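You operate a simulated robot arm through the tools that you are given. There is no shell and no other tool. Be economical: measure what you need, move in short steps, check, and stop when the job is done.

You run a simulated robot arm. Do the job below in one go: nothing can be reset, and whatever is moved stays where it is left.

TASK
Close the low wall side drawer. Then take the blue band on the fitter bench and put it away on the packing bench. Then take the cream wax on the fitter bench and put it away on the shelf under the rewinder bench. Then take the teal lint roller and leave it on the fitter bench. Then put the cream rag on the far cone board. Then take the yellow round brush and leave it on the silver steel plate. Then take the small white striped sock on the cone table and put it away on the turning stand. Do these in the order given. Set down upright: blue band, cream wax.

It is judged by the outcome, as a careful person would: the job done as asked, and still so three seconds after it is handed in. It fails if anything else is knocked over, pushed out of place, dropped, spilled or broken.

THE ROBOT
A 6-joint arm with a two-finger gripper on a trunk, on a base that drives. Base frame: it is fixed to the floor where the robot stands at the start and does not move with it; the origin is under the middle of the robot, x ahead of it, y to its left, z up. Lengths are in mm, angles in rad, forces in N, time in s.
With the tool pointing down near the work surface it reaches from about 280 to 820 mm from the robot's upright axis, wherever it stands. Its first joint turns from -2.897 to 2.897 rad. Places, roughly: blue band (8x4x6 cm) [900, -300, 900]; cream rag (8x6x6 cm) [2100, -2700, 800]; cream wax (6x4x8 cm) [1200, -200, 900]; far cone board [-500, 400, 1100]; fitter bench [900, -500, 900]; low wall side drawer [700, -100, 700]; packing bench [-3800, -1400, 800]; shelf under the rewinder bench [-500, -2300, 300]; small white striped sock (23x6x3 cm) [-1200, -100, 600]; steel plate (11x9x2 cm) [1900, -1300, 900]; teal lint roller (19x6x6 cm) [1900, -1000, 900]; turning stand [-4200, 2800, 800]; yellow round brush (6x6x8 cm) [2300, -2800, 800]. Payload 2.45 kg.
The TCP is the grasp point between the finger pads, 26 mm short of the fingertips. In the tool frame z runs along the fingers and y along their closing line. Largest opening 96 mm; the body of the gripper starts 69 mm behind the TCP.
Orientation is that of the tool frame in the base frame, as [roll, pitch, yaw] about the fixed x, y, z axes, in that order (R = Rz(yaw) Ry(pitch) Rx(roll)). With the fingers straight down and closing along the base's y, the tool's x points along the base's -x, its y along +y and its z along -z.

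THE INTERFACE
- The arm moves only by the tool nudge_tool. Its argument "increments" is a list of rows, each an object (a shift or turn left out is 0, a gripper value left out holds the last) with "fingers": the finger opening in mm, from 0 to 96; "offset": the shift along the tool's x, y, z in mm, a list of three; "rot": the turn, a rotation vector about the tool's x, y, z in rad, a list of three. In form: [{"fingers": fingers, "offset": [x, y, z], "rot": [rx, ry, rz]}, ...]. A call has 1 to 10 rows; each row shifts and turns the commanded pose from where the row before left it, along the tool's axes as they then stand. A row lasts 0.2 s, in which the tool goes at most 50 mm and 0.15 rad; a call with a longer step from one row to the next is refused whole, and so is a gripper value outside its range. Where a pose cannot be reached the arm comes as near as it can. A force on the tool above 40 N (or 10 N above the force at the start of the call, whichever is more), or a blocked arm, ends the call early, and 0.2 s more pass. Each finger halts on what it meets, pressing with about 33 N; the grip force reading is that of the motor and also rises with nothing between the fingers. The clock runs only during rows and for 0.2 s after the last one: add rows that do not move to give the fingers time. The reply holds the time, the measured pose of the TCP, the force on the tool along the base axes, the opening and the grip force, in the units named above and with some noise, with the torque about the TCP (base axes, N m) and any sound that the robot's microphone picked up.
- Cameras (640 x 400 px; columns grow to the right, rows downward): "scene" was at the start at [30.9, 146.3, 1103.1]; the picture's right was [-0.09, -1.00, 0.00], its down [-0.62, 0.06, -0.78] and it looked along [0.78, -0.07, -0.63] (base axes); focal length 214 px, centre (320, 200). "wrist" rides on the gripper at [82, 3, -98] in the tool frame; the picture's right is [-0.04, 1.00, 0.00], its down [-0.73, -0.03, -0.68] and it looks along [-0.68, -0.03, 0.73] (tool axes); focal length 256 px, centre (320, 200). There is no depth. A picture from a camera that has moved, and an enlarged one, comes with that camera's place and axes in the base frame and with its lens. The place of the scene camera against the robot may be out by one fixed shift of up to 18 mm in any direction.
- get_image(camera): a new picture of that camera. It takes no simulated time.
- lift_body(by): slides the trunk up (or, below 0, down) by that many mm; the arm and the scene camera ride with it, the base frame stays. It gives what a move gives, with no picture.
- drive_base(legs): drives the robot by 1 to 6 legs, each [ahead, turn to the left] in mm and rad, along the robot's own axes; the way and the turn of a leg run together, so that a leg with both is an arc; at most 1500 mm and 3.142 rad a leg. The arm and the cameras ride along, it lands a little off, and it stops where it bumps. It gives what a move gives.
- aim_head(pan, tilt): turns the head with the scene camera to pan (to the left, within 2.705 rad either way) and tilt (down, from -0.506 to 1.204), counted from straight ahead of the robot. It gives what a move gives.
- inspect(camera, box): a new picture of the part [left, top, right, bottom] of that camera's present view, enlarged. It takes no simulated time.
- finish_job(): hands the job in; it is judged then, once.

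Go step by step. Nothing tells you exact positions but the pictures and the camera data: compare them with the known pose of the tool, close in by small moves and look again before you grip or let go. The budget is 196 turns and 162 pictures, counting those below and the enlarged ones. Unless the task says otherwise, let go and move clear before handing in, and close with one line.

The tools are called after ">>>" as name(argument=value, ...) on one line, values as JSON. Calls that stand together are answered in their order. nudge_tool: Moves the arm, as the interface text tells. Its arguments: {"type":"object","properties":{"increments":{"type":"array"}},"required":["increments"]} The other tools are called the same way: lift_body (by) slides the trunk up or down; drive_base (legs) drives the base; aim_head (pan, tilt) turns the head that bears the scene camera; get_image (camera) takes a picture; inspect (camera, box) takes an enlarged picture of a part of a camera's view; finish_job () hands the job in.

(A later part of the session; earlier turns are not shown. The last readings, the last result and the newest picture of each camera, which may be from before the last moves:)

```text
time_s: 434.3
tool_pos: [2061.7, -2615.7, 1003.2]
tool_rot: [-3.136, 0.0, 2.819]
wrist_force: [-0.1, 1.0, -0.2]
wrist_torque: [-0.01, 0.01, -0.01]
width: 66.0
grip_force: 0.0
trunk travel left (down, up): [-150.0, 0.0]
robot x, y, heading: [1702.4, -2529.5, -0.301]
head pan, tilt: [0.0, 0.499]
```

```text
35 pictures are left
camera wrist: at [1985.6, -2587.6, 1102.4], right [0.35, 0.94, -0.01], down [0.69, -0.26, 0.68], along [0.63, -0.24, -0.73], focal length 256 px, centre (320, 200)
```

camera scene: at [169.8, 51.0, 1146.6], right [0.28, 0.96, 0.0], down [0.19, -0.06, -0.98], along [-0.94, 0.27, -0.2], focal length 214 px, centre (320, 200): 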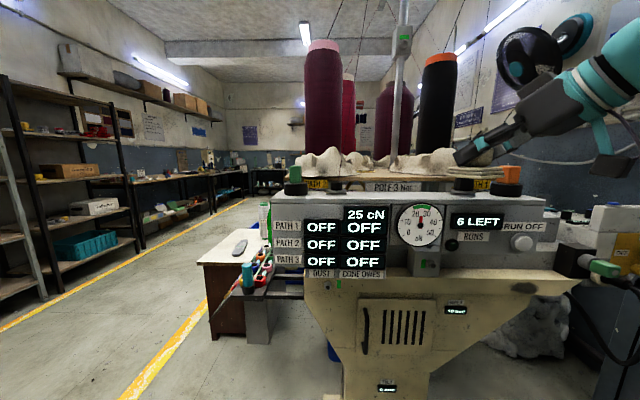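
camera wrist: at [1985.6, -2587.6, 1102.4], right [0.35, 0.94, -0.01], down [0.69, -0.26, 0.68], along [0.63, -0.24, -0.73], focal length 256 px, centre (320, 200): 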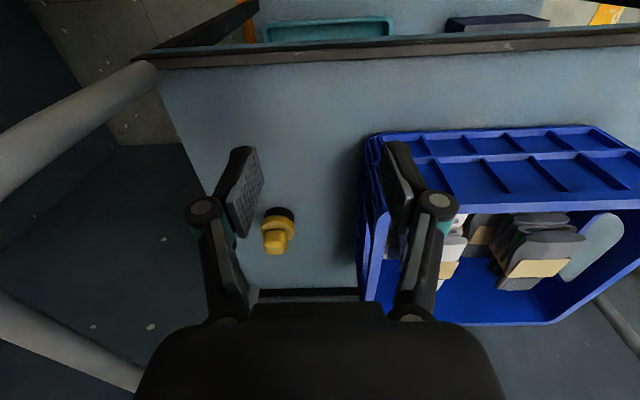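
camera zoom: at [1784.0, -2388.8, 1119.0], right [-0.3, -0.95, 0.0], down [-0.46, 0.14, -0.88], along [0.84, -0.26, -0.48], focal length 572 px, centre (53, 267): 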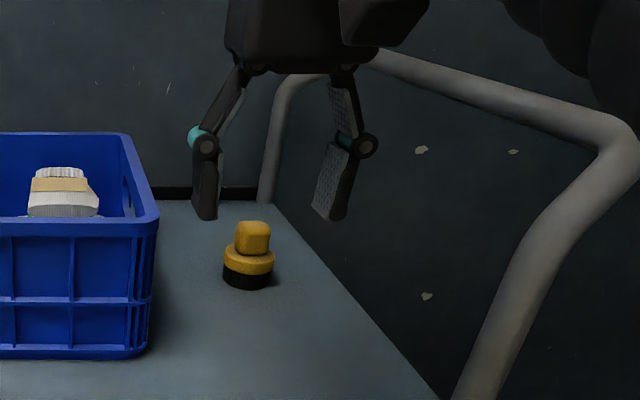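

The brush is at about (2268, -2773) and its knob top near z 870. I'll shift right, then move over it from above.

>>> nudge_tool(increments=[{"offset": [0, -42, 0]}, {"offset": [0, -41, 0]}, {"offset": [-46, 0, 12]}, {"offset": [-46, 0, 12]}, {"offset": [-46, 0, 12]}, {"offset": [-46, 0, 12]}, {"offset": [-46, 0, 12]}, {"offset": [0, 0, 0]}])

>>> get_image(camera="wrist")

>>> get_image(camera="scene")

```text
time_s: 436.1
tool_pos: [2257.3, -2767.4, 942.4]
tool_rot: [-3.135, -0.001, 2.818]
wrist_force: [-0.1, 0.2, -0.4]
wrist_torque: [0.01, 0.03, -0.02]
width: 66.0
grip_force: 0.1
trunk travel left (down, up): [-150.0, 0.0]
robot x, y, heading: [1700.1, -2529.3, -0.307]
head pan, tilt: [0.0, 0.499]
```

```text
34 pictures are left
camera wrist: at [2179.8, -2738.1, 1040.6], right [0.35, 0.94, -0.01], down [0.69, -0.26, 0.68], along [0.63, -0.24, -0.73], focal length 256 px, centre (320, 200)
```

wrist: 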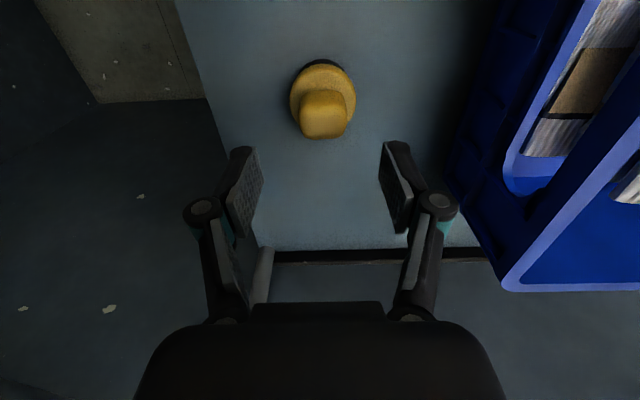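

```text
33 pictures are left
camera scene: at [1784.1, -2388.9, 1118.9], right [-0.3, -0.95, 0.0], down [-0.46, 0.14, -0.88], along [0.84, -0.26, -0.48], focal length 214 px, centre (320, 200)
```

scene: 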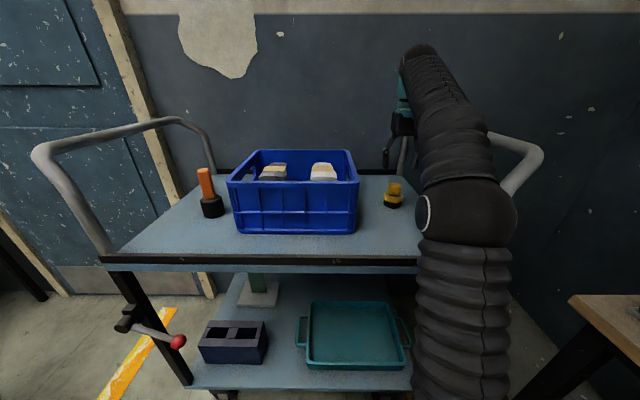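

Almost exactly above it. I'll correct 5 mm and descend.

>>> nudge_tool(increments=[{"offset": [5, 2.5, 15]}, {"offset": [0, 0, 25]}, {"offset": [0, 0, 18]}, {"offset": [0, 0, 0]}])

>>> get_image(camera="wrist")

```text
time_s: 437.1
tool_pos: [2251.4, -2764.7, 885.6]
tool_rot: [-3.137, 0.001, 2.818]
wrist_force: [-0.7, -0.1, 0.8]
wrist_torque: [0.01, -0.03, -0.04]
width: 66.0
grip_force: 0.0
trunk travel left (down, up): [-150.0, 0.0]
robot x, y, heading: [1701.7, -2523.8, -0.3]
head pan, tilt: [0.0, 0.499]
```

```text
32 pictures are left
camera wrist: at [2175.1, -2735.9, 984.0], right [0.35, 0.94, -0.01], down [0.69, -0.26, 0.68], along [0.63, -0.24, -0.73], focal length 256 px, centre (320, 200)
```

wrist: 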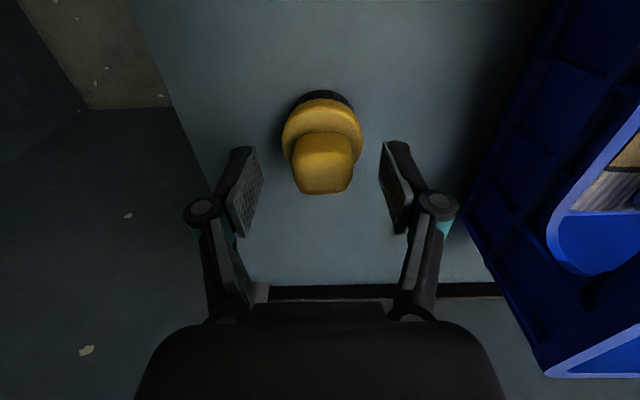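

>>> nudge_tool(increments=[{"offset": [-4, 0, 12]}, {"offset": [0, 0, 8]}, {"offset": [0, 0, 0]}, {"fingers": 45}, {"fingers": 30}, {"fingers": 25}, {"fingers": 25}])

>>> get_image(camera="wrist")

```text
time_s: 438.7
tool_pos: [2254.5, -2765.8, 866.2]
tool_rot: [-3.136, 0.0, 2.819]
wrist_force: [0.2, 0.0, 0.5]
wrist_torque: [0.04, 0.01, 0.0]
width: 35.0
grip_force: 33.2
trunk travel left (down, up): [-150.0, 0.0]
robot x, y, heading: [1700.6, -2528.1, -0.303]
head pan, tilt: [0.0, 0.499]
```

```text
31 pictures are left
camera wrist: at [2177.9, -2737.1, 964.5], right [0.35, 0.94, -0.01], down [0.69, -0.26, 0.68], along [0.63, -0.24, -0.73], focal length 256 px, centre (320, 200)
```

wrist: 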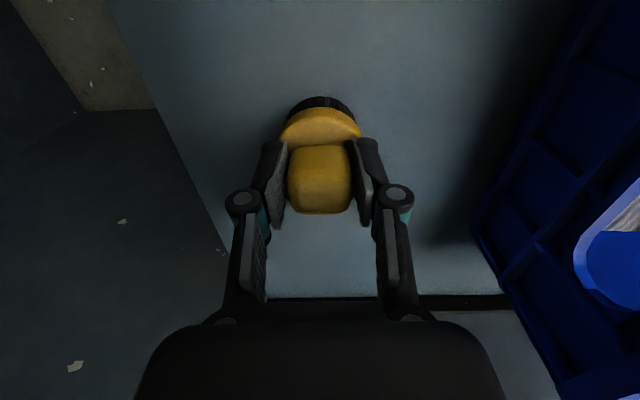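

Brush gripped (35 mm). I'll lift and draw back off the trolley.

>>> nudge_tool(increments=[{"offset": [0, 0, -20]}, {"offset": [0, 0, -30]}, {"offset": [10, 0, -20]}, {"offset": [46, 0, -12]}, {"offset": [46, 0, -12]}, {"offset": [46, 0, -12]}, {"offset": [46, 0, -10]}, {"offset": [46, 0, -10]}])

>>> get_image(camera="scene")

```text
time_s: 440.5
tool_pos: [2025.4, -2687.5, 993.5]
tool_rot: [-3.137, 0.0, 2.819]
wrist_force: [0.5, 0.1, -1.7]
wrist_torque: [0.03, 0.07, 0.02]
width: 35.1
grip_force: 33.7
trunk travel left (down, up): [-150.0, 0.0]
robot x, y, heading: [1701.5, -2526.2, -0.304]
head pan, tilt: [0.0, 0.499]
```

```text
30 pictures are left
camera scene: at [1784.6, -2389.1, 1118.9], right [-0.3, -0.95, 0.0], down [-0.46, 0.14, -0.88], along [0.84, -0.26, -0.48], focal length 214 px, centre (320, 200)
```

scene: 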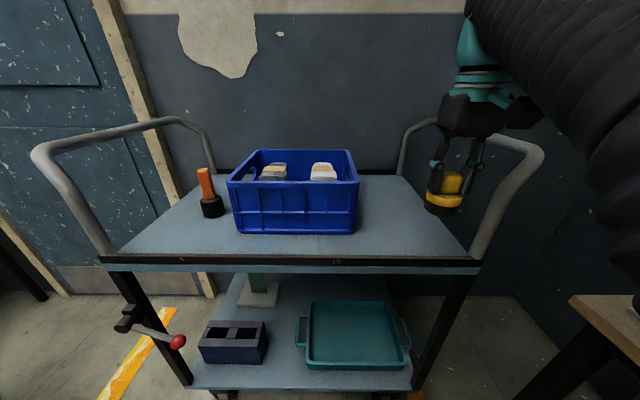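

The brush is held. I'll back off, and swing round to the second table in front of the plate.

>>> drive_base(legs=[[-130, 0], [0, -0.557], [-450, 0], [0, 1.47]])

```text
time_s: 449.3
tool_pos: [1614.8, -1988.4, 993.3]
tool_rot: [-3.137, 0.002, -2.55]
wrist_force: [0.9, 0.1, -0.4]
wrist_torque: [-0.02, 0.03, -0.02]
width: 35.2
grip_force: 33.1
trunk travel left (down, up): [-150.0, 0.0]
robot x, y, heading: [1292.0, -2146.0, 0.614]
head pan, tilt: [0.0, 0.499]
```

>>> drive_base(legs=[[0, 0.016], [522, 0], [0, 0.645]])

>>> aim_head(pan=-0.1, tilt=0.6)

>>> get_image(camera="scene")

>>> get_image(camera="wrist")

```text
time_s: 454.5
tool_pos: [1891.4, -1495.4, 994.3]
tool_rot: [-3.136, -0.001, -1.886]
wrist_force: [0.0, -0.2, -0.9]
wrist_torque: [-0.04, 0.02, -0.01]
width: 35.1
grip_force: 32.8
trunk travel left (down, up): [-150.0, 0.0]
robot x, y, heading: [1731.6, -1818.1, 1.276]
head pan, tilt: [0.0, 0.499]
```

```text
time_s: 455.2
tool_pos: [1890.7, -1495.2, 994.6]
tool_rot: [-3.133, 0.0, -1.885]
wrist_force: [0.3, -0.1, -1.2]
wrist_torque: [-0.01, -0.04, 0.04]
width: 35.1
grip_force: 32.9
trunk travel left (down, up): [-150.0, 0.0]
robot x, y, heading: [1732.3, -1820.7, 1.278]
head pan, tilt: [-0.099, 0.6]
```

```text
29 pictures are left
camera scene: at [1603.2, -1753.6, 1109.8], right [0.92, -0.38, 0.0], down [-0.22, -0.52, -0.83], along [0.32, 0.76, -0.56], focal length 214 px, centre (320, 200)
```

scene: 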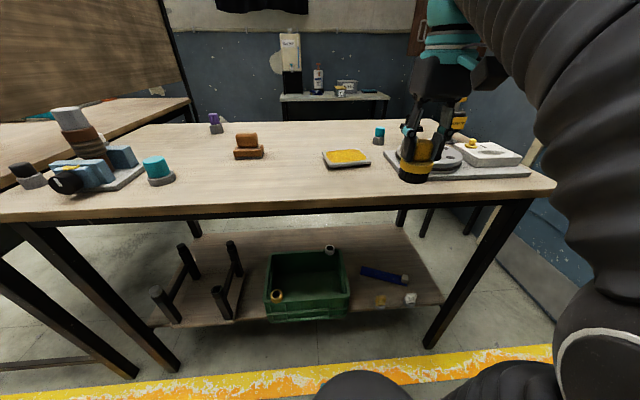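

```text
28 pictures are left
camera wrist: at [1861.5, -1572.2, 1092.3], right [-0.94, 0.35, -0.01], down [0.25, 0.69, 0.68], along [0.24, 0.64, -0.73], focal length 256 px, centre (320, 200)
```

wrist: 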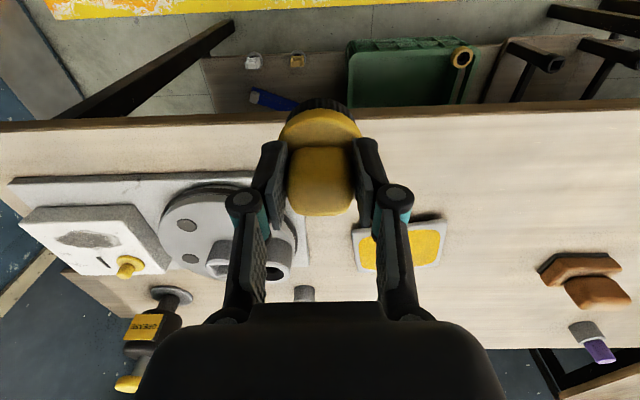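

The plate with the yellow pad is at about (1858, -1283). I'll shift sideways to line up with it, drive in a little and move over it.

>>> nudge_tool(increments=[{"offset": [0, 48, 0]}, {"offset": [0, 48, 0]}])

>>> drive_base(legs=[[65, 0]])

>>> nudge_tool(increments=[{"offset": [-42, 0, 0]}, {"offset": [-42, 0, 0]}, {"offset": [0, 0, 0]}])

>>> get_image(camera="wrist")

>>> inspect(camera="scene", box=[280, 90, 440, 190])

```text
time_s: 455.8
tool_pos: [1797.7, -1466.6, 993.5]
tool_rot: [-3.136, 0.0, -1.884]
wrist_force: [-0.4, 0.2, -1.0]
wrist_torque: [0.01, 0.01, 0.05]
width: 35.1
grip_force: 32.9
trunk travel left (down, up): [-150.0, 0.0]
robot x, y, heading: [1731.5, -1819.9, 1.278]
head pan, tilt: [-0.099, 0.6]
```

```text
time_s: 456.8
tool_pos: [1815.7, -1406.2, 993.2]
tool_rot: [-3.137, 0.0, -1.885]
wrist_force: [0.2, 0.1, -1.1]
wrist_torque: [-0.04, -0.01, -0.03]
width: 35.2
grip_force: 33.3
trunk travel left (down, up): [-150.0, 0.0]
robot x, y, heading: [1751.5, -1761.7, 1.276]
head pan, tilt: [-0.099, 0.6]
```

```text
time_s: 457.6
tool_pos: [1843.3, -1326.2, 994.6]
tool_rot: [-3.135, -0.001, -1.885]
wrist_force: [-0.6, 0.3, -1.2]
wrist_torque: [0.01, 0.01, 0.0]
width: 35.4
grip_force: 33.3
trunk travel left (down, up): [-150.0, 0.0]
robot x, y, heading: [1751.1, -1758.6, 1.276]
head pan, tilt: [-0.099, 0.6]
```

```text
27 pictures are left
camera wrist: at [1814.1, -1404.1, 1093.4], right [-0.94, 0.35, -0.01], down [0.25, 0.69, 0.68], along [0.24, 0.64, -0.73], focal length 256 px, centre (320, 200)
```

wrist: 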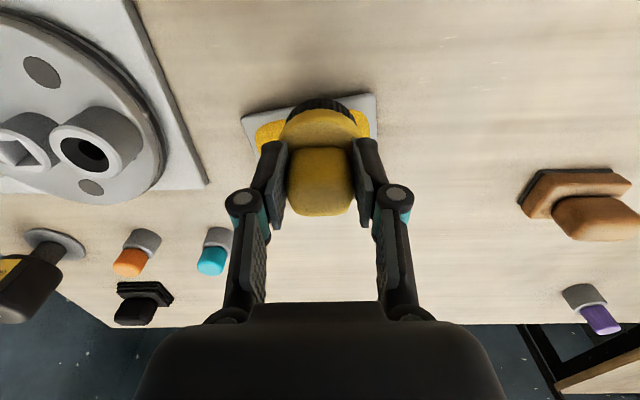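

```text
4.00 times, centred on (360, 140) of scene
camera zoom: at [1621.7, -1692.5, 1109.8], right [0.92, -0.38, 0.0], down [-0.22, -0.52, -0.83], along [0.32, 0.76, -0.56], focal length 858 px, centre (160, 440)
```

zoom: 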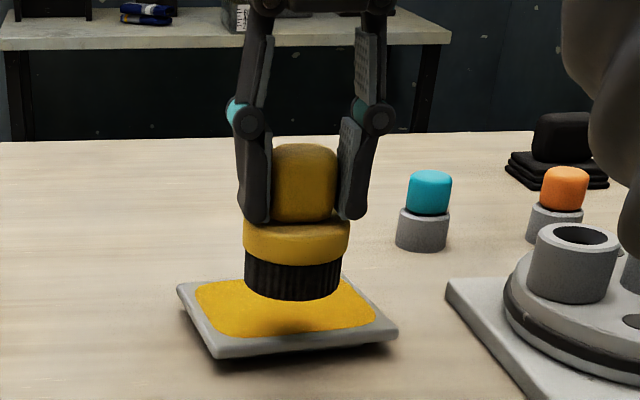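

Plate centre is at about (1860, -1284); I'm 46 mm short. I'll move over the centre and lower to contact.

>>> nudge_tool(increments=[{"offset": [-23, -1.5, 0]}, {"offset": [-22, -1.5, 5]}, {"offset": [0, 0, 8]}, {"offset": [0, 0, 0]}])

>>> inspect(camera="scene", box=[280, 90, 440, 190])

```text
time_s: 458.6
tool_pos: [1859.1, -1284.4, 981.0]
tool_rot: [-3.136, -0.001, -1.885]
wrist_force: [0.2, 0.8, -0.7]
wrist_torque: [-0.02, -0.01, 0.03]
width: 35.4
grip_force: 32.9
trunk travel left (down, up): [-150.0, 0.0]
robot x, y, heading: [1753.8, -1757.5, 1.277]
head pan, tilt: [-0.099, 0.6]
```

```text
4.00 times, centred on (360, 140) of scene
camera zoom: at [1621.8, -1692.4, 1109.8], right [0.92, -0.38, 0.0], down [-0.22, -0.52, -0.83], along [0.32, 0.76, -0.56], focal length 858 px, centre (160, 440)
```

zoom: 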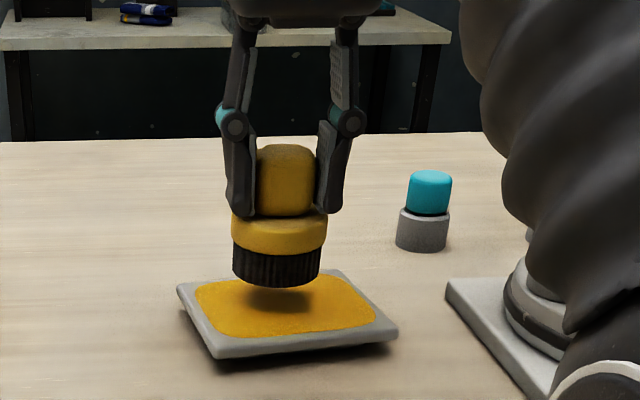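

>>> nudge_tool(increments=[{"offset": [0, -2, 5]}, {"offset": [0, 0, 4]}, {"offset": [0, 0, 0]}])

>>> nudge_tool(increments=[{"offset": [0, 0, 3]}, {"offset": [0, 0, 0]}])

>>> nudge_tool(increments=[{"offset": [0, 0, 3]}, {"offset": [0, 0, 0]}])

>>> nudge_tool(increments=[{"offset": [0, 0, 2]}, {"offset": [0, 0, 0]}])

```text
time_s: 459.4
tool_pos: [1860.8, -1284.5, 973.6]
tool_rot: [-3.138, 0.001, -1.885]
wrist_force: [-0.1, 0.3, -1.3]
wrist_torque: [-0.01, -0.03, 0.01]
width: 35.1
grip_force: 33.0
trunk travel left (down, up): [-150.0, 0.0]
robot x, y, heading: [1753.2, -1762.2, 1.281]
head pan, tilt: [-0.099, 0.6]
```

```text
time_s: 460.0
tool_pos: [1861.2, -1284.4, 969.5]
tool_rot: [-3.137, -0.001, -1.885]
wrist_force: [0.2, 0.3, -0.3]
wrist_torque: [-0.01, -0.01, 0.02]
width: 35.2
grip_force: 32.9
trunk travel left (down, up): [-150.0, 0.0]
robot x, y, heading: [1749.5, -1758.2, 1.277]
head pan, tilt: [-0.099, 0.6]
```

```text
time_s: 460.6
tool_pos: [1860.2, -1284.1, 965.7]
tool_rot: [-3.135, 0.0, -1.886]
wrist_force: [-0.1, 0.5, -0.9]
wrist_torque: [-0.05, 0.0, 0.03]
width: 35.1
grip_force: 32.6
trunk travel left (down, up): [-150.0, 0.0]
robot x, y, heading: [1751.0, -1758.2, 1.277]
head pan, tilt: [-0.099, 0.6]
```

```text
time_s: 461.2
tool_pos: [1861.1, -1282.4, 963.7]
tool_rot: [-3.137, 0.0, -1.886]
wrist_force: [-0.1, -0.4, -0.8]
wrist_torque: [0.0, -0.01, 0.04]
width: 35.0
grip_force: 33.0
trunk travel left (down, up): [-150.0, 0.0]
robot x, y, heading: [1749.7, -1760.0, 1.281]
head pan, tilt: [-0.099, 0.6]
```

>>> nudge_tool(increments=[{"offset": [0, 0, 2]}, {"offset": [0, 0, 2]}, {"offset": [0, 0, 0]}])

>>> nudge_tool(increments=[{"offset": [0, 0, 2]}, {"offset": [0, 0, 0]}])

>>> nudge_tool(increments=[{"offset": [0, 0, 2]}, {"offset": [0, 0, 0]}])

>>> inspect(camera="scene", box=[280, 90, 440, 190])

```text
time_s: 462.0
tool_pos: [1860.6, -1284.5, 961.2]
tool_rot: [-3.138, 0.004, -1.885]
wrist_force: [-0.9, 2.7, 29.5]
wrist_torque: [0.13, -0.01, -0.02]
width: 35.6
grip_force: 33.2
trunk travel left (down, up): [-150.0, 0.0]
robot x, y, heading: [1754.5, -1755.9, 1.277]
head pan, tilt: [-0.099, 0.6]
```

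```text
time_s: 462.7
tool_pos: [1860.1, -1284.3, 960.4]
tool_rot: [-3.138, 0.007, -1.886]
wrist_force: [-2.3, -3.0, 15.2]
wrist_torque: [-0.23, 0.25, 0.04]
width: 35.3
grip_force: 32.9
trunk travel left (down, up): [-150.0, 0.0]
robot x, y, heading: [1752.1, -1758.3, 1.276]
head pan, tilt: [-0.099, 0.6]
stopped in row 2: the force on the tool passed its limit at 40 N (the readings are from after the stop); the commanded pose is now the measured one
```

```text
time_s: 463.3
tool_pos: [1860.4, -1283.6, 959.3]
tool_rot: [-3.138, 0.008, -1.884]
wrist_force: [-0.1, 3.9, 39.9]
wrist_torque: [0.06, 0.08, -0.01]
width: 35.2
grip_force: 32.7
trunk travel left (down, up): [-150.0, 0.0]
robot x, y, heading: [1748.8, -1761.6, 1.274]
head pan, tilt: [-0.099, 0.6]
```

```text
4.00 times, centred on (360, 140) of scene
camera zoom: at [1621.5, -1693.6, 1110.2], right [0.92, -0.38, 0.0], down [-0.22, -0.52, -0.83], along [0.32, 0.76, -0.56], focal length 858 px, centre (160, 440)
```

zoom: 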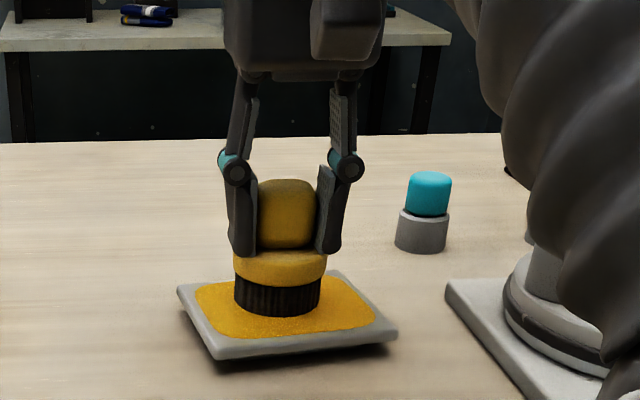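

On the plate. I'll relax the pressure, open and rise clear.

>>> nudge_tool(increments=[{"offset": [0, 0, -2]}, {"fingers": 50}, {"fingers": 66}, {"fingers": 66}, {"offset": [0, 0, -15]}, {"offset": [4, 0, -15]}, {"offset": [45, 0, -8]}, {"offset": [45, 0, 0]}, {"offset": [20, 0, 0]}])

>>> inspect(camera="scene", box=[280, 90, 440, 190])

```text
time_s: 465.3
tool_pos: [1827.3, -1390.5, 997.2]
tool_rot: [-3.137, 0.002, -1.884]
wrist_force: [0.5, 0.4, -0.2]
wrist_torque: [-0.03, 0.04, 0.01]
width: 66.0
grip_force: 0.0
trunk travel left (down, up): [-150.0, 0.0]
robot x, y, heading: [1751.9, -1759.3, 1.276]
head pan, tilt: [-0.099, 0.6]
```

```text
4.00 times, centred on (360, 140) of scene
camera zoom: at [1621.8, -1692.2, 1109.8], right [0.92, -0.38, 0.0], down [-0.22, -0.52, -0.82], along [0.32, 0.76, -0.57], focal length 858 px, centre (160, 440)
```

zoom: 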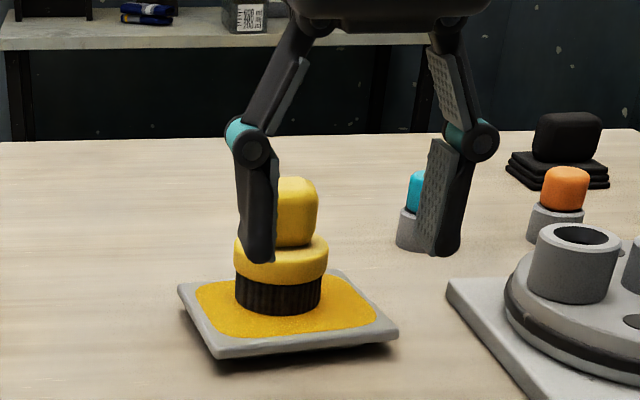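

The brush stands on the plate. Last is the sock: I'll drive back down the aisle to the cone table.

>>> drive_base(legs=[[-250, 0], [0, 1.565], [1500, 0], [1500, 0], [270, 0], [0, -1.571]])

>>> aim_head(pan=0.0, tilt=0.6)

>>> get_image(camera="scene")

```text
time_s: 490.3
tool_pos: [-1392.6, -749.7, 997.7]
tool_rot: [-3.138, 0.001, -1.838]
wrist_force: [0.1, -0.3, 0.5]
wrist_torque: [-0.02, 0.01, 0.0]
width: 66.3
grip_force: 0.1
trunk travel left (down, up): [-150.0, 0.0]
robot x, y, heading: [-1451.0, -1122.1, 1.324]
head pan, tilt: [-0.099, 0.6]
```

```text
time_s: 491.0
tool_pos: [-1391.2, -749.2, 997.9]
tool_rot: [-3.136, 0.003, -1.835]
wrist_force: [-0.6, 0.1, -0.6]
wrist_torque: [-0.03, 0.0, 0.03]
width: 66.0
grip_force: 0.0
trunk travel left (down, up): [-150.0, 0.0]
robot x, y, heading: [-1448.8, -1119.8, 1.326]
head pan, tilt: [0.0, 0.6]
```

```text
22 pictures are left
camera scene: at [-1591.4, -1059.0, 1109.8], right [0.97, -0.24, 0.0], down [-0.14, -0.55, -0.83], along [0.2, 0.8, -0.56], focal length 214 px, centre (320, 200)
```

scene: 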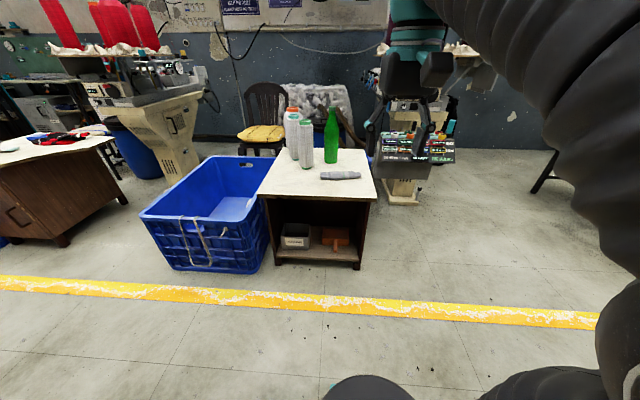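

The sock lies across the white-topped cone table, in front of the green bottle. I'll drive closer, turn the gripper 90° so it closes across the sock, and look from above.

>>> drive_base(legs=[[390, 0]])

>>> nudge_tool(increments=[{"fingers": 92, "rot": [0, 0, -0.14]}, {"rot": [0, 0, -0.14]}, {"rot": [0, 0, -0.14]}, {"rot": [0, 0, -0.14]}, {"rot": [0, 0, -0.14]}, {"rot": [0, 0, -0.14]}, {"rot": [0, 0, -0.14]}, {"rot": [0, 0, -0.14]}, {"rot": [0, 0, -0.14]}, {"rot": [0, 0, -0.14]}])

>>> nudge_tool(increments=[{"rot": [0, 0, -0.12]}, {"offset": [0, 45, 25]}, {"offset": [0, 45, 25]}, {"offset": [0, 0, 45]}, {"offset": [0, 0, 45]}])

>>> get_image(camera="wrist")

```text
time_s: 493.4
tool_pos: [-1303.8, -384.5, 997.7]
tool_rot: [-3.135, 0.004, -1.83]
wrist_force: [-0.2, 0.2, 0.8]
wrist_torque: [0.0, 0.01, -0.01]
width: 65.9
grip_force: 0.0
trunk travel left (down, up): [-150.0, 0.0]
robot x, y, heading: [-1357.0, -754.8, 1.329]
head pan, tilt: [0.0, 0.6]
```

```text
time_s: 495.6
tool_pos: [-1303.1, -384.5, 998.0]
tool_rot: [-3.138, -0.003, -0.427]
wrist_force: [0.2, 0.5, 0.3]
wrist_torque: [-0.01, 0.01, 0.01]
width: 91.8
grip_force: 0.2
trunk travel left (down, up): [-150.0, 0.0]
robot x, y, heading: [-1361.7, -759.6, 1.334]
head pan, tilt: [0.0, 0.6]
```

```text
refused: row 2 steps farther than a row can; nothing moved
```

```text
21 pictures are left
camera wrist: at [-1231.4, -421.5, 1096.9], right [-0.45, -0.89, 0.0], down [-0.66, 0.33, 0.68], along [-0.6, 0.31, -0.74], focal length 256 px, centre (320, 200)
```

wrist: 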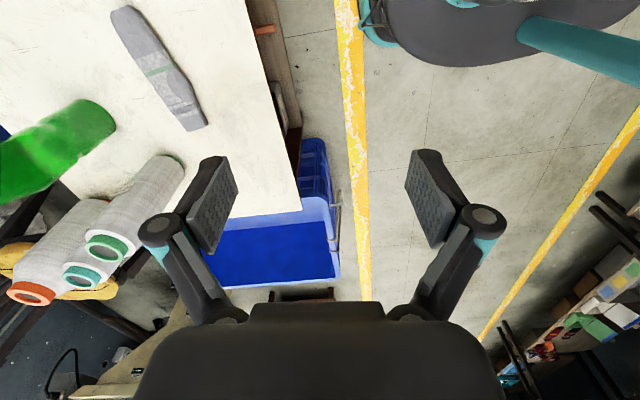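

The sock's axis runs at about -0.22 rad, centred near (-1228, -103); the bottles stand well behind it. I'll align, move over it and lower partway.

>>> nudge_tool(increments=[{"rot": [0, 0, -0.1025], "fingers": 86}, {"rot": [0, 0, -0.1025]}, {"offset": [3, -46, 15]}, {"offset": [3, -46, 15]}, {"offset": [3, -46, 15]}, {"offset": [2, -46, 15]}, {"offset": [0, -46, 15]}, {"offset": [0, -46, 15]}, {"offset": [0, -14, 40]}, {"offset": [0, 0, 45]}])

>>> nudge_tool(increments=[{"offset": [0, 0, 45]}, {"offset": [0, 0, 45]}, {"offset": [0, 0, 15]}, {"offset": [0, 0, 0]}])

>>> get_image(camera="wrist")

```text
time_s: 497.8
tool_pos: [-1228.2, -101.7, 826.2]
tool_rot: [-3.138, -0.006, -0.225]
wrist_force: [-0.6, -0.1, -0.5]
wrist_torque: [-0.01, 0.03, 0.04]
width: 85.9
grip_force: 0.0
trunk travel left (down, up): [-150.0, 0.0]
robot x, y, heading: [-1364.3, -755.6, 1.33]
head pan, tilt: [0.0, 0.6]
```

```text
time_s: 498.8
tool_pos: [-1225.4, -101.5, 716.7]
tool_rot: [-3.137, -0.005, -0.227]
wrist_force: [0.6, 0.3, 0.3]
wrist_torque: [0.01, 0.0, 0.0]
width: 85.9
grip_force: 0.0
trunk travel left (down, up): [-150.0, 0.0]
robot x, y, heading: [-1361.5, -758.8, 1.333]
head pan, tilt: [0.0, 0.6]
```

```text
20 pictures are left
camera wrist: at [-1148.0, -123.7, 815.7], right [-0.26, -0.96, 0.0], down [-0.71, 0.19, 0.68], along [-0.65, 0.18, -0.74], focal length 256 px, centre (320, 200)
```

wrist: 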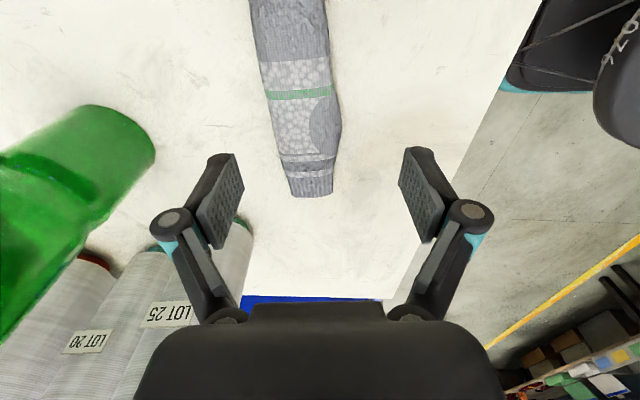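

The sock's centreline is about 18 mm to the side. I'll correct and lower toward the tabletop.

>>> nudge_tool(increments=[{"offset": [13, -18, 20], "rot": [0, 0, -0.04]}, {"offset": [0, 0, 30]}, {"offset": [0, 0, 15]}, {"offset": [0, 0, 0]}])

>>> get_image(camera="wrist")

```text
time_s: 499.8
tool_pos: [-1208.6, -89.3, 654.0]
tool_rot: [-3.139, -0.004, -0.185]
wrist_force: [-0.1, -0.6, 0.8]
wrist_torque: [-0.02, 0.03, 0.03]
width: 86.0
grip_force: 0.0
trunk travel left (down, up): [-150.0, 0.0]
robot x, y, heading: [-1363.3, -757.7, 1.326]
head pan, tilt: [0.0, 0.6]
```

```text
19 pictures are left
camera wrist: at [-1130.6, -109.0, 752.4], right [-0.22, -0.97, 0.0], down [-0.72, 0.16, 0.68], along [-0.66, 0.15, -0.74], focal length 256 px, centre (320, 200)
```

wrist: 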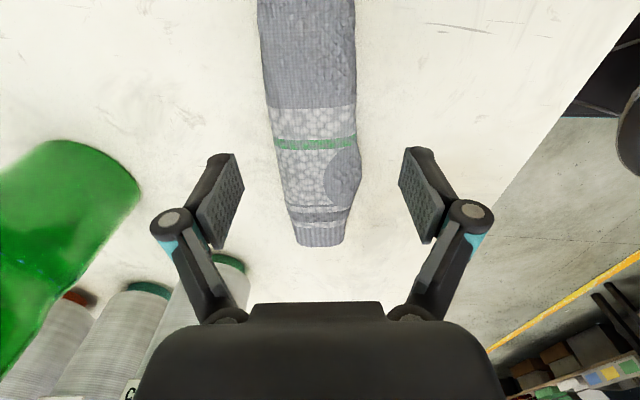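

>>> nudge_tool(increments=[{"offset": [0, -2, 20]}, {"offset": [0, 0, 10]}, {"offset": [0, 0, 0]}])

>>> nudge_tool(increments=[{"offset": [0, 0, 6]}, {"offset": [0, 0, 0]}])

>>> nudge_tool(increments=[{"offset": [0, 0, 5]}, {"offset": [0, 0, 0]}])

>>> get_image(camera="wrist")

```text
time_s: 500.6
tool_pos: [-1207.7, -88.6, 622.3]
tool_rot: [-3.138, -0.004, -0.185]
wrist_force: [0.2, 0.5, -0.1]
wrist_torque: [0.0, 0.05, -0.01]
width: 86.2
grip_force: 0.1
trunk travel left (down, up): [-150.0, 0.0]
robot x, y, heading: [-1359.3, -754.6, 1.332]
head pan, tilt: [0.0, 0.6]
```

```text
time_s: 501.2
tool_pos: [-1207.6, -87.6, 616.2]
tool_rot: [-3.138, -0.007, -0.184]
wrist_force: [-0.1, -0.3, -1.1]
wrist_torque: [-0.02, -0.03, 0.03]
width: 85.8
grip_force: 0.2
trunk travel left (down, up): [-150.0, 0.0]
robot x, y, heading: [-1359.9, -760.7, 1.332]
head pan, tilt: [0.0, 0.6]
```

```text
time_s: 501.8
tool_pos: [-1208.7, -86.8, 611.2]
tool_rot: [-3.138, -0.004, -0.185]
wrist_force: [-0.3, -0.6, 0.6]
wrist_torque: [-0.01, -0.03, 0.02]
width: 85.9
grip_force: 0.1
trunk travel left (down, up): [-150.0, 0.0]
robot x, y, heading: [-1359.0, -760.9, 1.326]
head pan, tilt: [0.0, 0.6]
```

```text
18 pictures are left
camera wrist: at [-1129.3, -106.2, 709.9], right [-0.22, -0.97, 0.0], down [-0.72, 0.16, 0.68], along [-0.66, 0.15, -0.74], focal length 256 px, centre (320, 200)
```

wrist: 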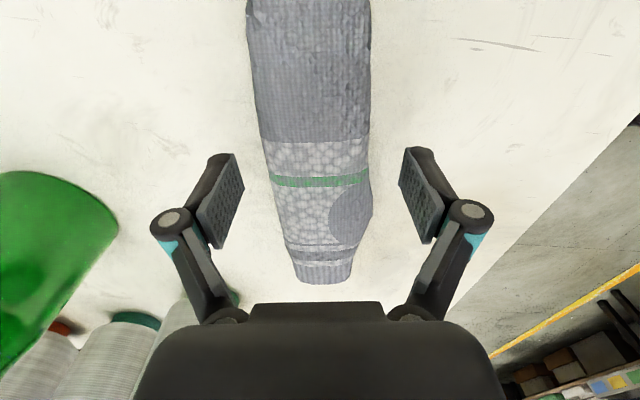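

>>> nudge_tool(increments=[{"offset": [0, 0, 4]}, {"offset": [0, 0, 3]}, {"offset": [0, 0, 0]}])

>>> nudge_tool(increments=[{"offset": [0, 0, 4]}, {"offset": [0, 0, 0]}])

>>> nudge_tool(increments=[{"offset": [0, 0, 3]}, {"offset": [0, 0, 0]}])

>>> inspect(camera="scene", box=[280, 100, 480, 225])

```text
time_s: 502.6
tool_pos: [-1208.8, -86.5, 604.6]
tool_rot: [-3.139, -0.005, -0.185]
wrist_force: [1.4, 0.0, -0.4]
wrist_torque: [0.01, 0.03, -0.04]
width: 85.9
grip_force: 0.1
trunk travel left (down, up): [-150.0, 0.0]
robot x, y, heading: [-1361.3, -757.9, 1.33]
head pan, tilt: [0.0, 0.6]
```

```text
time_s: 503.2
tool_pos: [-1208.7, -87.2, 601.6]
tool_rot: [-3.141, -0.006, -0.185]
wrist_force: [0.5, -0.8, 0.1]
wrist_torque: [-0.01, 0.01, 0.02]
width: 85.8
grip_force: 0.1
trunk travel left (down, up): [-150.0, 0.0]
robot x, y, heading: [-1362.7, -756.0, 1.333]
head pan, tilt: [0.0, 0.6]
```

```text
time_s: 503.8
tool_pos: [-1208.7, -87.6, 598.8]
tool_rot: [-3.139, -0.004, -0.185]
wrist_force: [0.5, 0.1, 0.5]
wrist_torque: [0.01, 0.01, 0.02]
width: 86.1
grip_force: 0.1
trunk travel left (down, up): [-150.0, 0.0]
robot x, y, heading: [-1359.6, -757.1, 1.331]
head pan, tilt: [0.0, 0.6]
```

```text
3.20 times, centred on (380, 162) of scene
camera zoom: at [-1501.6, -694.7, 1109.8], right [0.97, -0.24, 0.0], down [-0.13, -0.55, -0.83], along [0.2, 0.8, -0.57], focal length 686 px, centre (128, 320)
```

zoom: 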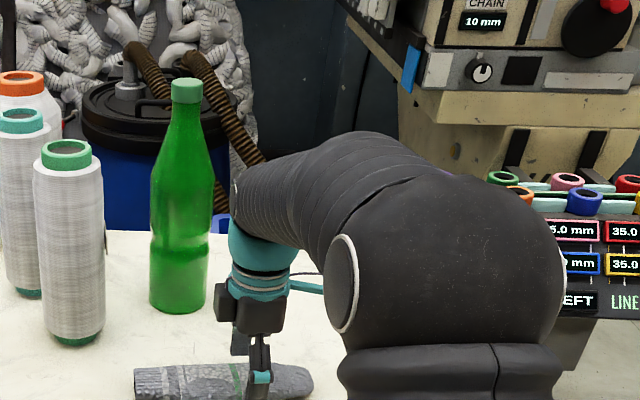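

>>> nudge_tool(increments=[{"offset": [0, 0, 3]}, {"offset": [0, 0, 0]}])

>>> nudge_tool(increments=[{"offset": [0, 0, 2]}, {"offset": [0, 0, 0]}])

>>> nudge_tool(increments=[{"fingers": 65}, {"fingers": 45}, {"fingers": 35}, {"fingers": 35}])

>>> get_image(camera="wrist")

```text
time_s: 504.4
tool_pos: [-1209.8, -88.5, 595.3]
tool_rot: [-3.139, -0.004, -0.185]
wrist_force: [-0.8, -0.7, 0.1]
wrist_torque: [0.02, -0.01, -0.02]
width: 85.9
grip_force: 0.0
trunk travel left (down, up): [-150.0, 0.0]
robot x, y, heading: [-1363.1, -756.7, 1.337]
head pan, tilt: [0.0, 0.6]
```

```text
time_s: 505.0
tool_pos: [-1208.7, -88.0, 593.8]
tool_rot: [-3.139, -0.006, -0.185]
wrist_force: [-0.1, -1.0, 0.0]
wrist_torque: [0.02, 0.01, 0.0]
width: 86.3
grip_force: 0.0
trunk travel left (down, up): [-150.0, 0.0]
robot x, y, heading: [-1362.2, -757.9, 1.333]
head pan, tilt: [0.0, 0.6]
```

```text
time_s: 506.0
tool_pos: [-1208.8, -87.7, 592.9]
tool_rot: [-3.138, -0.006, -0.187]
wrist_force: [0.6, -0.4, 4.0]
wrist_torque: [-0.04, 0.03, -0.1]
width: 52.3
grip_force: 32.5
trunk travel left (down, up): [-150.0, 0.0]
robot x, y, heading: [-1361.1, -755.8, 1.33]
head pan, tilt: [0.0, 0.6]
```

```text
16 pictures are left
camera wrist: at [-1130.6, -107.0, 692.7], right [-0.22, -0.97, 0.0], down [-0.72, 0.16, 0.68], along [-0.66, 0.15, -0.74], focal length 256 px, centre (320, 200)
```

wrist: 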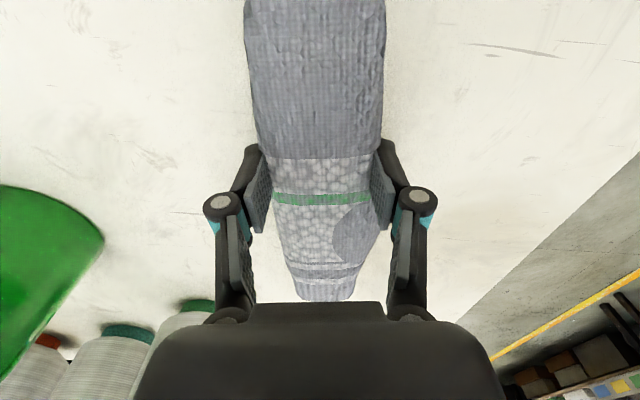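

The sock is gripped at 52 mm. I'll lift it, draw it back toward me and raise it to carrying height.

>>> nudge_tool(increments=[{"offset": [0, 0, -15]}, {"offset": [0, 0, -35]}, {"offset": [0, 15, -40]}, {"offset": [0, 35, -35]}, {"offset": [0, 35, -35]}, {"offset": [0, 35, -35]}, {"offset": [0, 35, -35]}, {"offset": [0, 35, -35]}, {"offset": [0, 40, -25]}, {"offset": [0, 40, -25]}])

>>> aim_head(pan=0.9, tilt=0.25)

>>> get_image(camera="scene")

```text
time_s: 508.2
tool_pos: [-1261.5, -351.0, 906.9]
tool_rot: [-3.141, -0.006, -0.187]
wrist_force: [-0.8, 0.2, -0.7]
wrist_torque: [-0.02, 0.01, -0.03]
width: 52.1
grip_force: 33.2
trunk travel left (down, up): [-150.0, 0.0]
robot x, y, heading: [-1361.3, -753.7, 1.328]
head pan, tilt: [0.0, 0.6]
```

```text
time_s: 509.4
tool_pos: [-1261.6, -351.6, 905.5]
tool_rot: [-3.139, -0.005, -0.186]
wrist_force: [0.4, 0.1, 0.1]
wrist_torque: [-0.04, 0.02, 0.0]
width: 52.0
grip_force: 32.9
trunk travel left (down, up): [-150.0, 0.0]
robot x, y, heading: [-1359.2, -758.2, 1.326]
head pan, tilt: [0.901, 0.25]
```

```text
15 pictures are left
camera scene: at [-1579.8, -706.9, 1142.0], right [0.79, 0.61, 0.0], down [0.15, -0.2, -0.97], along [-0.59, 0.77, -0.25], focal length 214 px, centre (320, 200)
```

scene: 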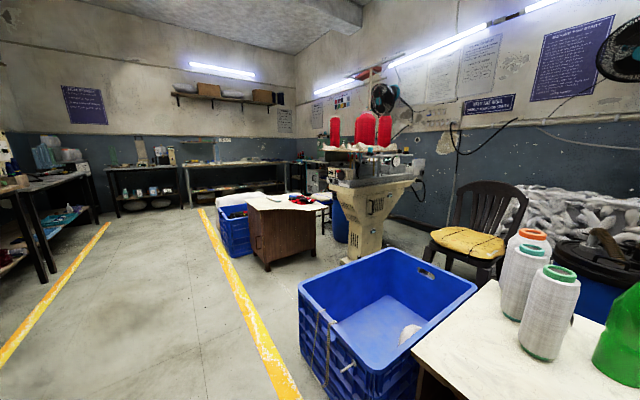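

The sock is held. The turning stand should be at the far right end of the room, behind the second machine. I'll back out, drive down the aisle and look there.

>>> nudge_tool(increments=[{"offset": [0, 25, -20]}, {"offset": [0, 25, -20]}])

>>> drive_base(legs=[[-220, 0], [0, 1.51], [1500, 0], [1300, 0]])

>>> aim_head(pan=-0.9, tilt=0.3)

>>> get_image(camera="scene")

```text
time_s: 510.0
tool_pos: [-1269.6, -403.8, 947.8]
tool_rot: [-3.139, -0.005, -0.185]
wrist_force: [0.8, 0.3, -0.6]
wrist_torque: [-0.07, 0.03, -0.03]
width: 52.4
grip_force: 32.9
trunk travel left (down, up): [-150.0, 0.0]
robot x, y, heading: [-1359.6, -761.0, 1.334]
head pan, tilt: [0.901, 0.25]
```

```text
time_s: 528.2
tool_pos: [-4369.5, -55.0, 947.7]
tool_rot: [-3.141, -0.004, 1.316]
wrist_force: [0.1, 0.5, -0.5]
wrist_torque: [0.0, -0.02, 0.01]
width: 52.5
grip_force: 33.1
trunk travel left (down, up): [-150.0, 0.0]
robot x, y, heading: [-4019.5, -171.9, 2.837]
head pan, tilt: [0.901, 0.25]
```

```text
time_s: 530.0
tool_pos: [-4369.5, -54.2, 947.9]
tool_rot: [-3.14, -0.007, 1.316]
wrist_force: [0.2, -0.1, -0.1]
wrist_torque: [0.0, 0.01, -0.02]
width: 52.1
grip_force: 33.2
trunk travel left (down, up): [-150.0, 0.0]
robot x, y, heading: [-4022.4, -166.1, 2.833]
head pan, tilt: [-0.901, 0.3]
```

```text
14 pictures are left
camera scene: at [-4042.2, -253.9, 1137.3], right [0.93, 0.35, 0.0], down [0.1, -0.28, -0.96], along [-0.34, 0.89, -0.3], focal length 214 px, centre (320, 200)
```

scene: 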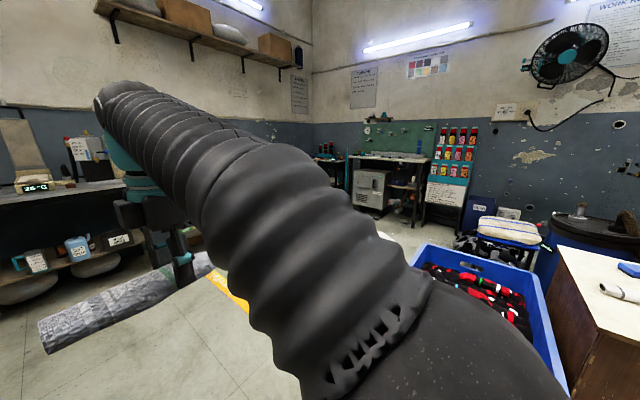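

The turning stand is the table with the gray box and green board against the back wall. I'll drive on, turn right and approach it.

>>> drive_base(legs=[[950, 0], [0, -1.566], [1300, 0]])

>>> aim_head(pan=0.1, tilt=0.35)

>>> get_image(camera="scene")

```text
time_s: 544.7
tool_pos: [-4421.0, 1700.2, 947.9]
tool_rot: [-3.139, -0.004, -0.245]
wrist_force: [-0.4, 0.8, -0.6]
wrist_torque: [-0.02, 0.0, -0.03]
width: 52.3
grip_force: 32.5
trunk travel left (down, up): [-150.0, 0.0]
robot x, y, heading: [-4529.4, 1353.6, 1.277]
head pan, tilt: [-0.901, 0.3]
```

```text
time_s: 546.0
tool_pos: [-4418.8, 1700.8, 948.1]
tool_rot: [-3.14, -0.005, -0.245]
wrist_force: [-0.3, -1.0, 0.4]
wrist_torque: [-0.02, -0.02, -0.03]
width: 52.0
grip_force: 32.8
trunk travel left (down, up): [-150.0, 0.0]
robot x, y, heading: [-4531.2, 1353.6, 1.27]
head pan, tilt: [0.099, 0.351]
```

```text
13 pictures are left
camera scene: at [-4674.6, 1431.2, 1132.6], right [0.98, -0.2, 0.0], down [-0.07, -0.34, -0.94], along [0.19, 0.92, -0.34], focal length 214 px, centre (320, 200)
```

scene: 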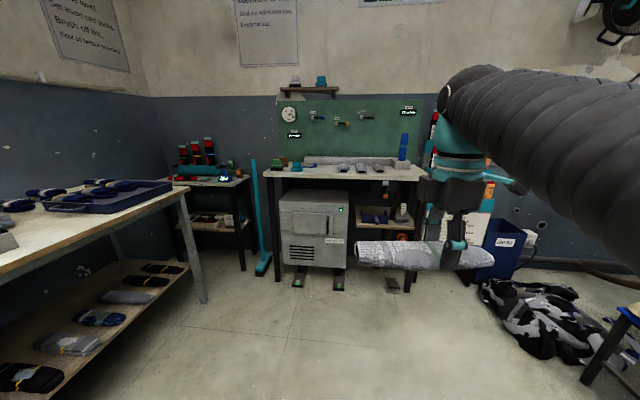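

I see the stand straight ahead, top near z 830. I'll zoom in on its top for free space.

>>> inspect(camera="scene", box=[250, 120, 450, 245])

```text
3.20 times, centred on (350, 182) of scene
camera zoom: at [-4674.6, 1431.2, 1132.6], right [0.98, -0.2, 0.0], down [-0.07, -0.34, -0.94], along [0.19, 0.92, -0.34], focal length 686 px, centre (224, 256)
```

zoom: 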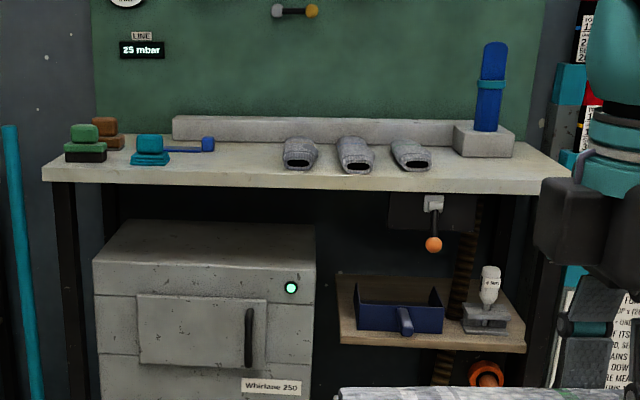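

There's free space on the front left part of the stand top, in front of the blue handle and left of the tubes. I'll drive up to it.

>>> drive_base(legs=[[0, 0.293], [740, 0], [0, -0.29]])

>>> aim_head(pan=0.0, tilt=0.55)

>>> get_image(camera="scene")

>>> get_image(camera="wrist")

```text
time_s: 551.9
tool_pos: [-4417.4, 2432.7, 948.2]
tool_rot: [-3.139, -0.004, -0.241]
wrist_force: [-0.1, 0.0, -0.1]
wrist_torque: [0.0, -0.05, 0.02]
width: 52.3
grip_force: 33.1
trunk travel left (down, up): [-150.0, 0.0]
robot x, y, heading: [-4529.8, 2085.9, 1.272]
head pan, tilt: [0.099, 0.351]
```

```text
time_s: 552.6
tool_pos: [-4418.7, 2432.0, 949.2]
tool_rot: [3.142, -0.004, -0.242]
wrist_force: [0.6, -0.6, -1.0]
wrist_torque: [0.0, 0.02, 0.03]
width: 52.3
grip_force: 33.4
trunk travel left (down, up): [-150.0, 0.0]
robot x, y, heading: [-4526.9, 2089.6, 1.28]
head pan, tilt: [0.0, 0.55]
```

```text
11 pictures are left
camera scene: at [-4664.0, 2156.3, 1114.4], right [0.96, -0.29, 0.0], down [-0.15, -0.5, -0.85], along [0.25, 0.82, -0.52], focal length 214 px, centre (320, 200)
```

scene: 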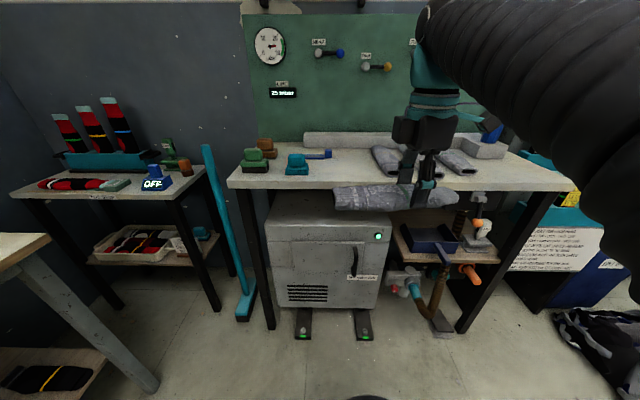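

```text
10 pictures are left
camera wrist: at [-4339.9, 2408.8, 1046.9], right [-0.28, -0.96, 0.0], down [-0.71, 0.2, 0.68], along [-0.65, 0.19, -0.74], focal length 256 px, centre (320, 200)
```

wrist: 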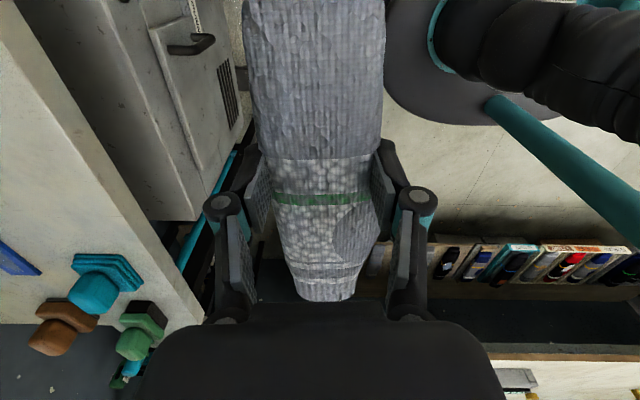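

The stand top is at z ≈ 795 with its front edge at l ≈ 1270. I'll carry the sock over the free front area at about z 855.

>>> nudge_tool(increments=[{"offset": [-7, -46, 10]}, {"offset": [-7, -46, 13]}, {"offset": [-7, -46, 13]}, {"offset": [-7, -46, 14]}, {"offset": [-7, -46, 14]}, {"offset": [-7, -46, 14]}, {"offset": [-7, -44, 14]}, {"offset": [0, 0, 0]}])

>>> get_image(camera="wrist")

>>> inspect(camera="scene", box=[220, 110, 460, 260])

```text
time_s: 554.0
tool_pos: [-4394.8, 2695.5, 882.8]
tool_rot: [-3.126, -0.005, -0.243]
wrist_force: [0.5, 5.0, 19.8]
wrist_torque: [-0.16, -0.04, 0.0]
width: 52.4
grip_force: 33.4
trunk travel left (down, up): [-150.0, 0.0]
robot x, y, heading: [-4528.3, 2085.3, 1.275]
head pan, tilt: [0.0, 0.55]
stopped in row 6: the force on the tool passed its limit at 49 N (the readings are from after the stop); the commanded pose is now the measured one
```

```text
9 pictures are left
camera wrist: at [-4316.6, 2671.2, 981.2], right [-0.28, -0.96, -0.02], down [-0.71, 0.19, 0.68], along [-0.65, 0.2, -0.74], focal length 256 px, centre (320, 200)
```

wrist: 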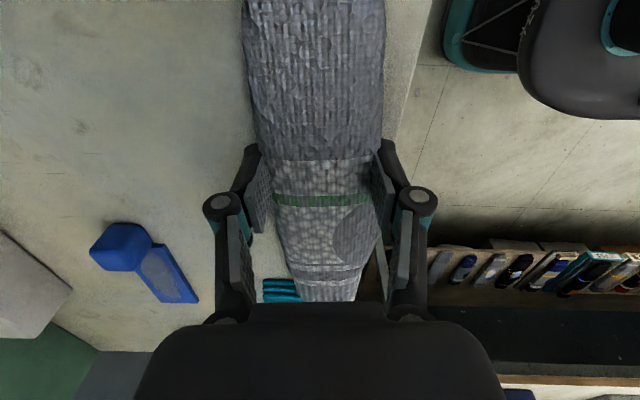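

```text
2.67 times, centred on (340, 185) of scene
camera zoom: at [-4664.2, 2155.8, 1114.5], right [0.96, -0.29, 0.0], down [-0.15, -0.5, -0.85], along [0.25, 0.82, -0.52], focal length 572 px, centre (267, 240)
```

zoom: 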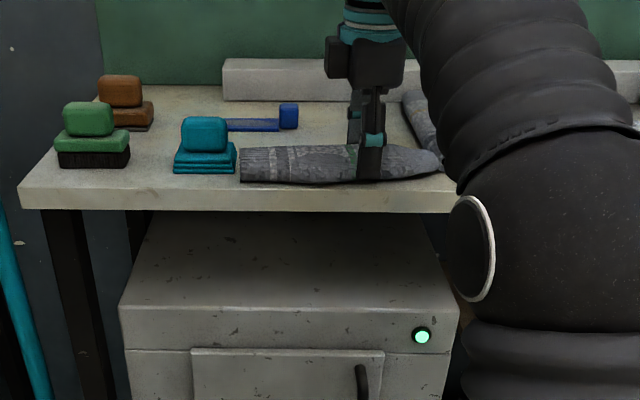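

The sock already touches the stand top (its surface is near z 853) and lies fully on it, parallel to the front edge and clear of its neighbours. I'll zoom once to confirm before letting go.

>>> nudge_tool(increments=[{"offset": [0, 0, -1]}, {"offset": [0, 0, 0]}])

>>> inspect(camera="scene", box=[280, 140, 400, 215])

```text
time_s: 554.6
tool_pos: [-4393.2, 2696.6, 882.3]
tool_rot: [-3.13, -0.005, -0.243]
wrist_force: [1.5, 3.5, 20.4]
wrist_torque: [0.16, -0.03, -0.06]
width: 52.1
grip_force: 33.3
trunk travel left (down, up): [-150.0, 0.0]
robot x, y, heading: [-4524.1, 2083.4, 1.274]
head pan, tilt: [0.0, 0.55]
```

```text
5.33 times, centred on (340, 178) of scene
camera zoom: at [-4664.2, 2155.6, 1114.4], right [0.96, -0.29, 0.0], down [-0.15, -0.5, -0.85], along [0.25, 0.82, -0.52], focal length 1144 px, centre (213, 320)
```

zoom: 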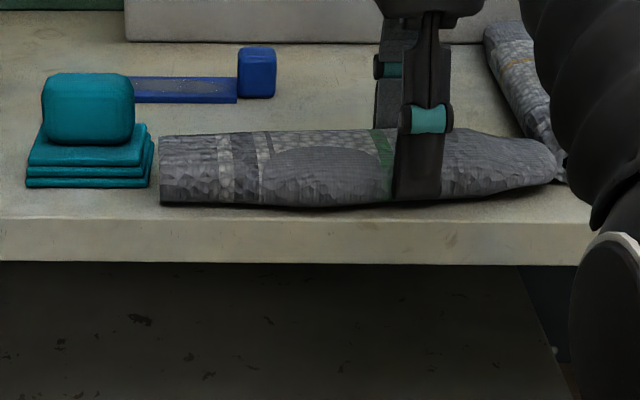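

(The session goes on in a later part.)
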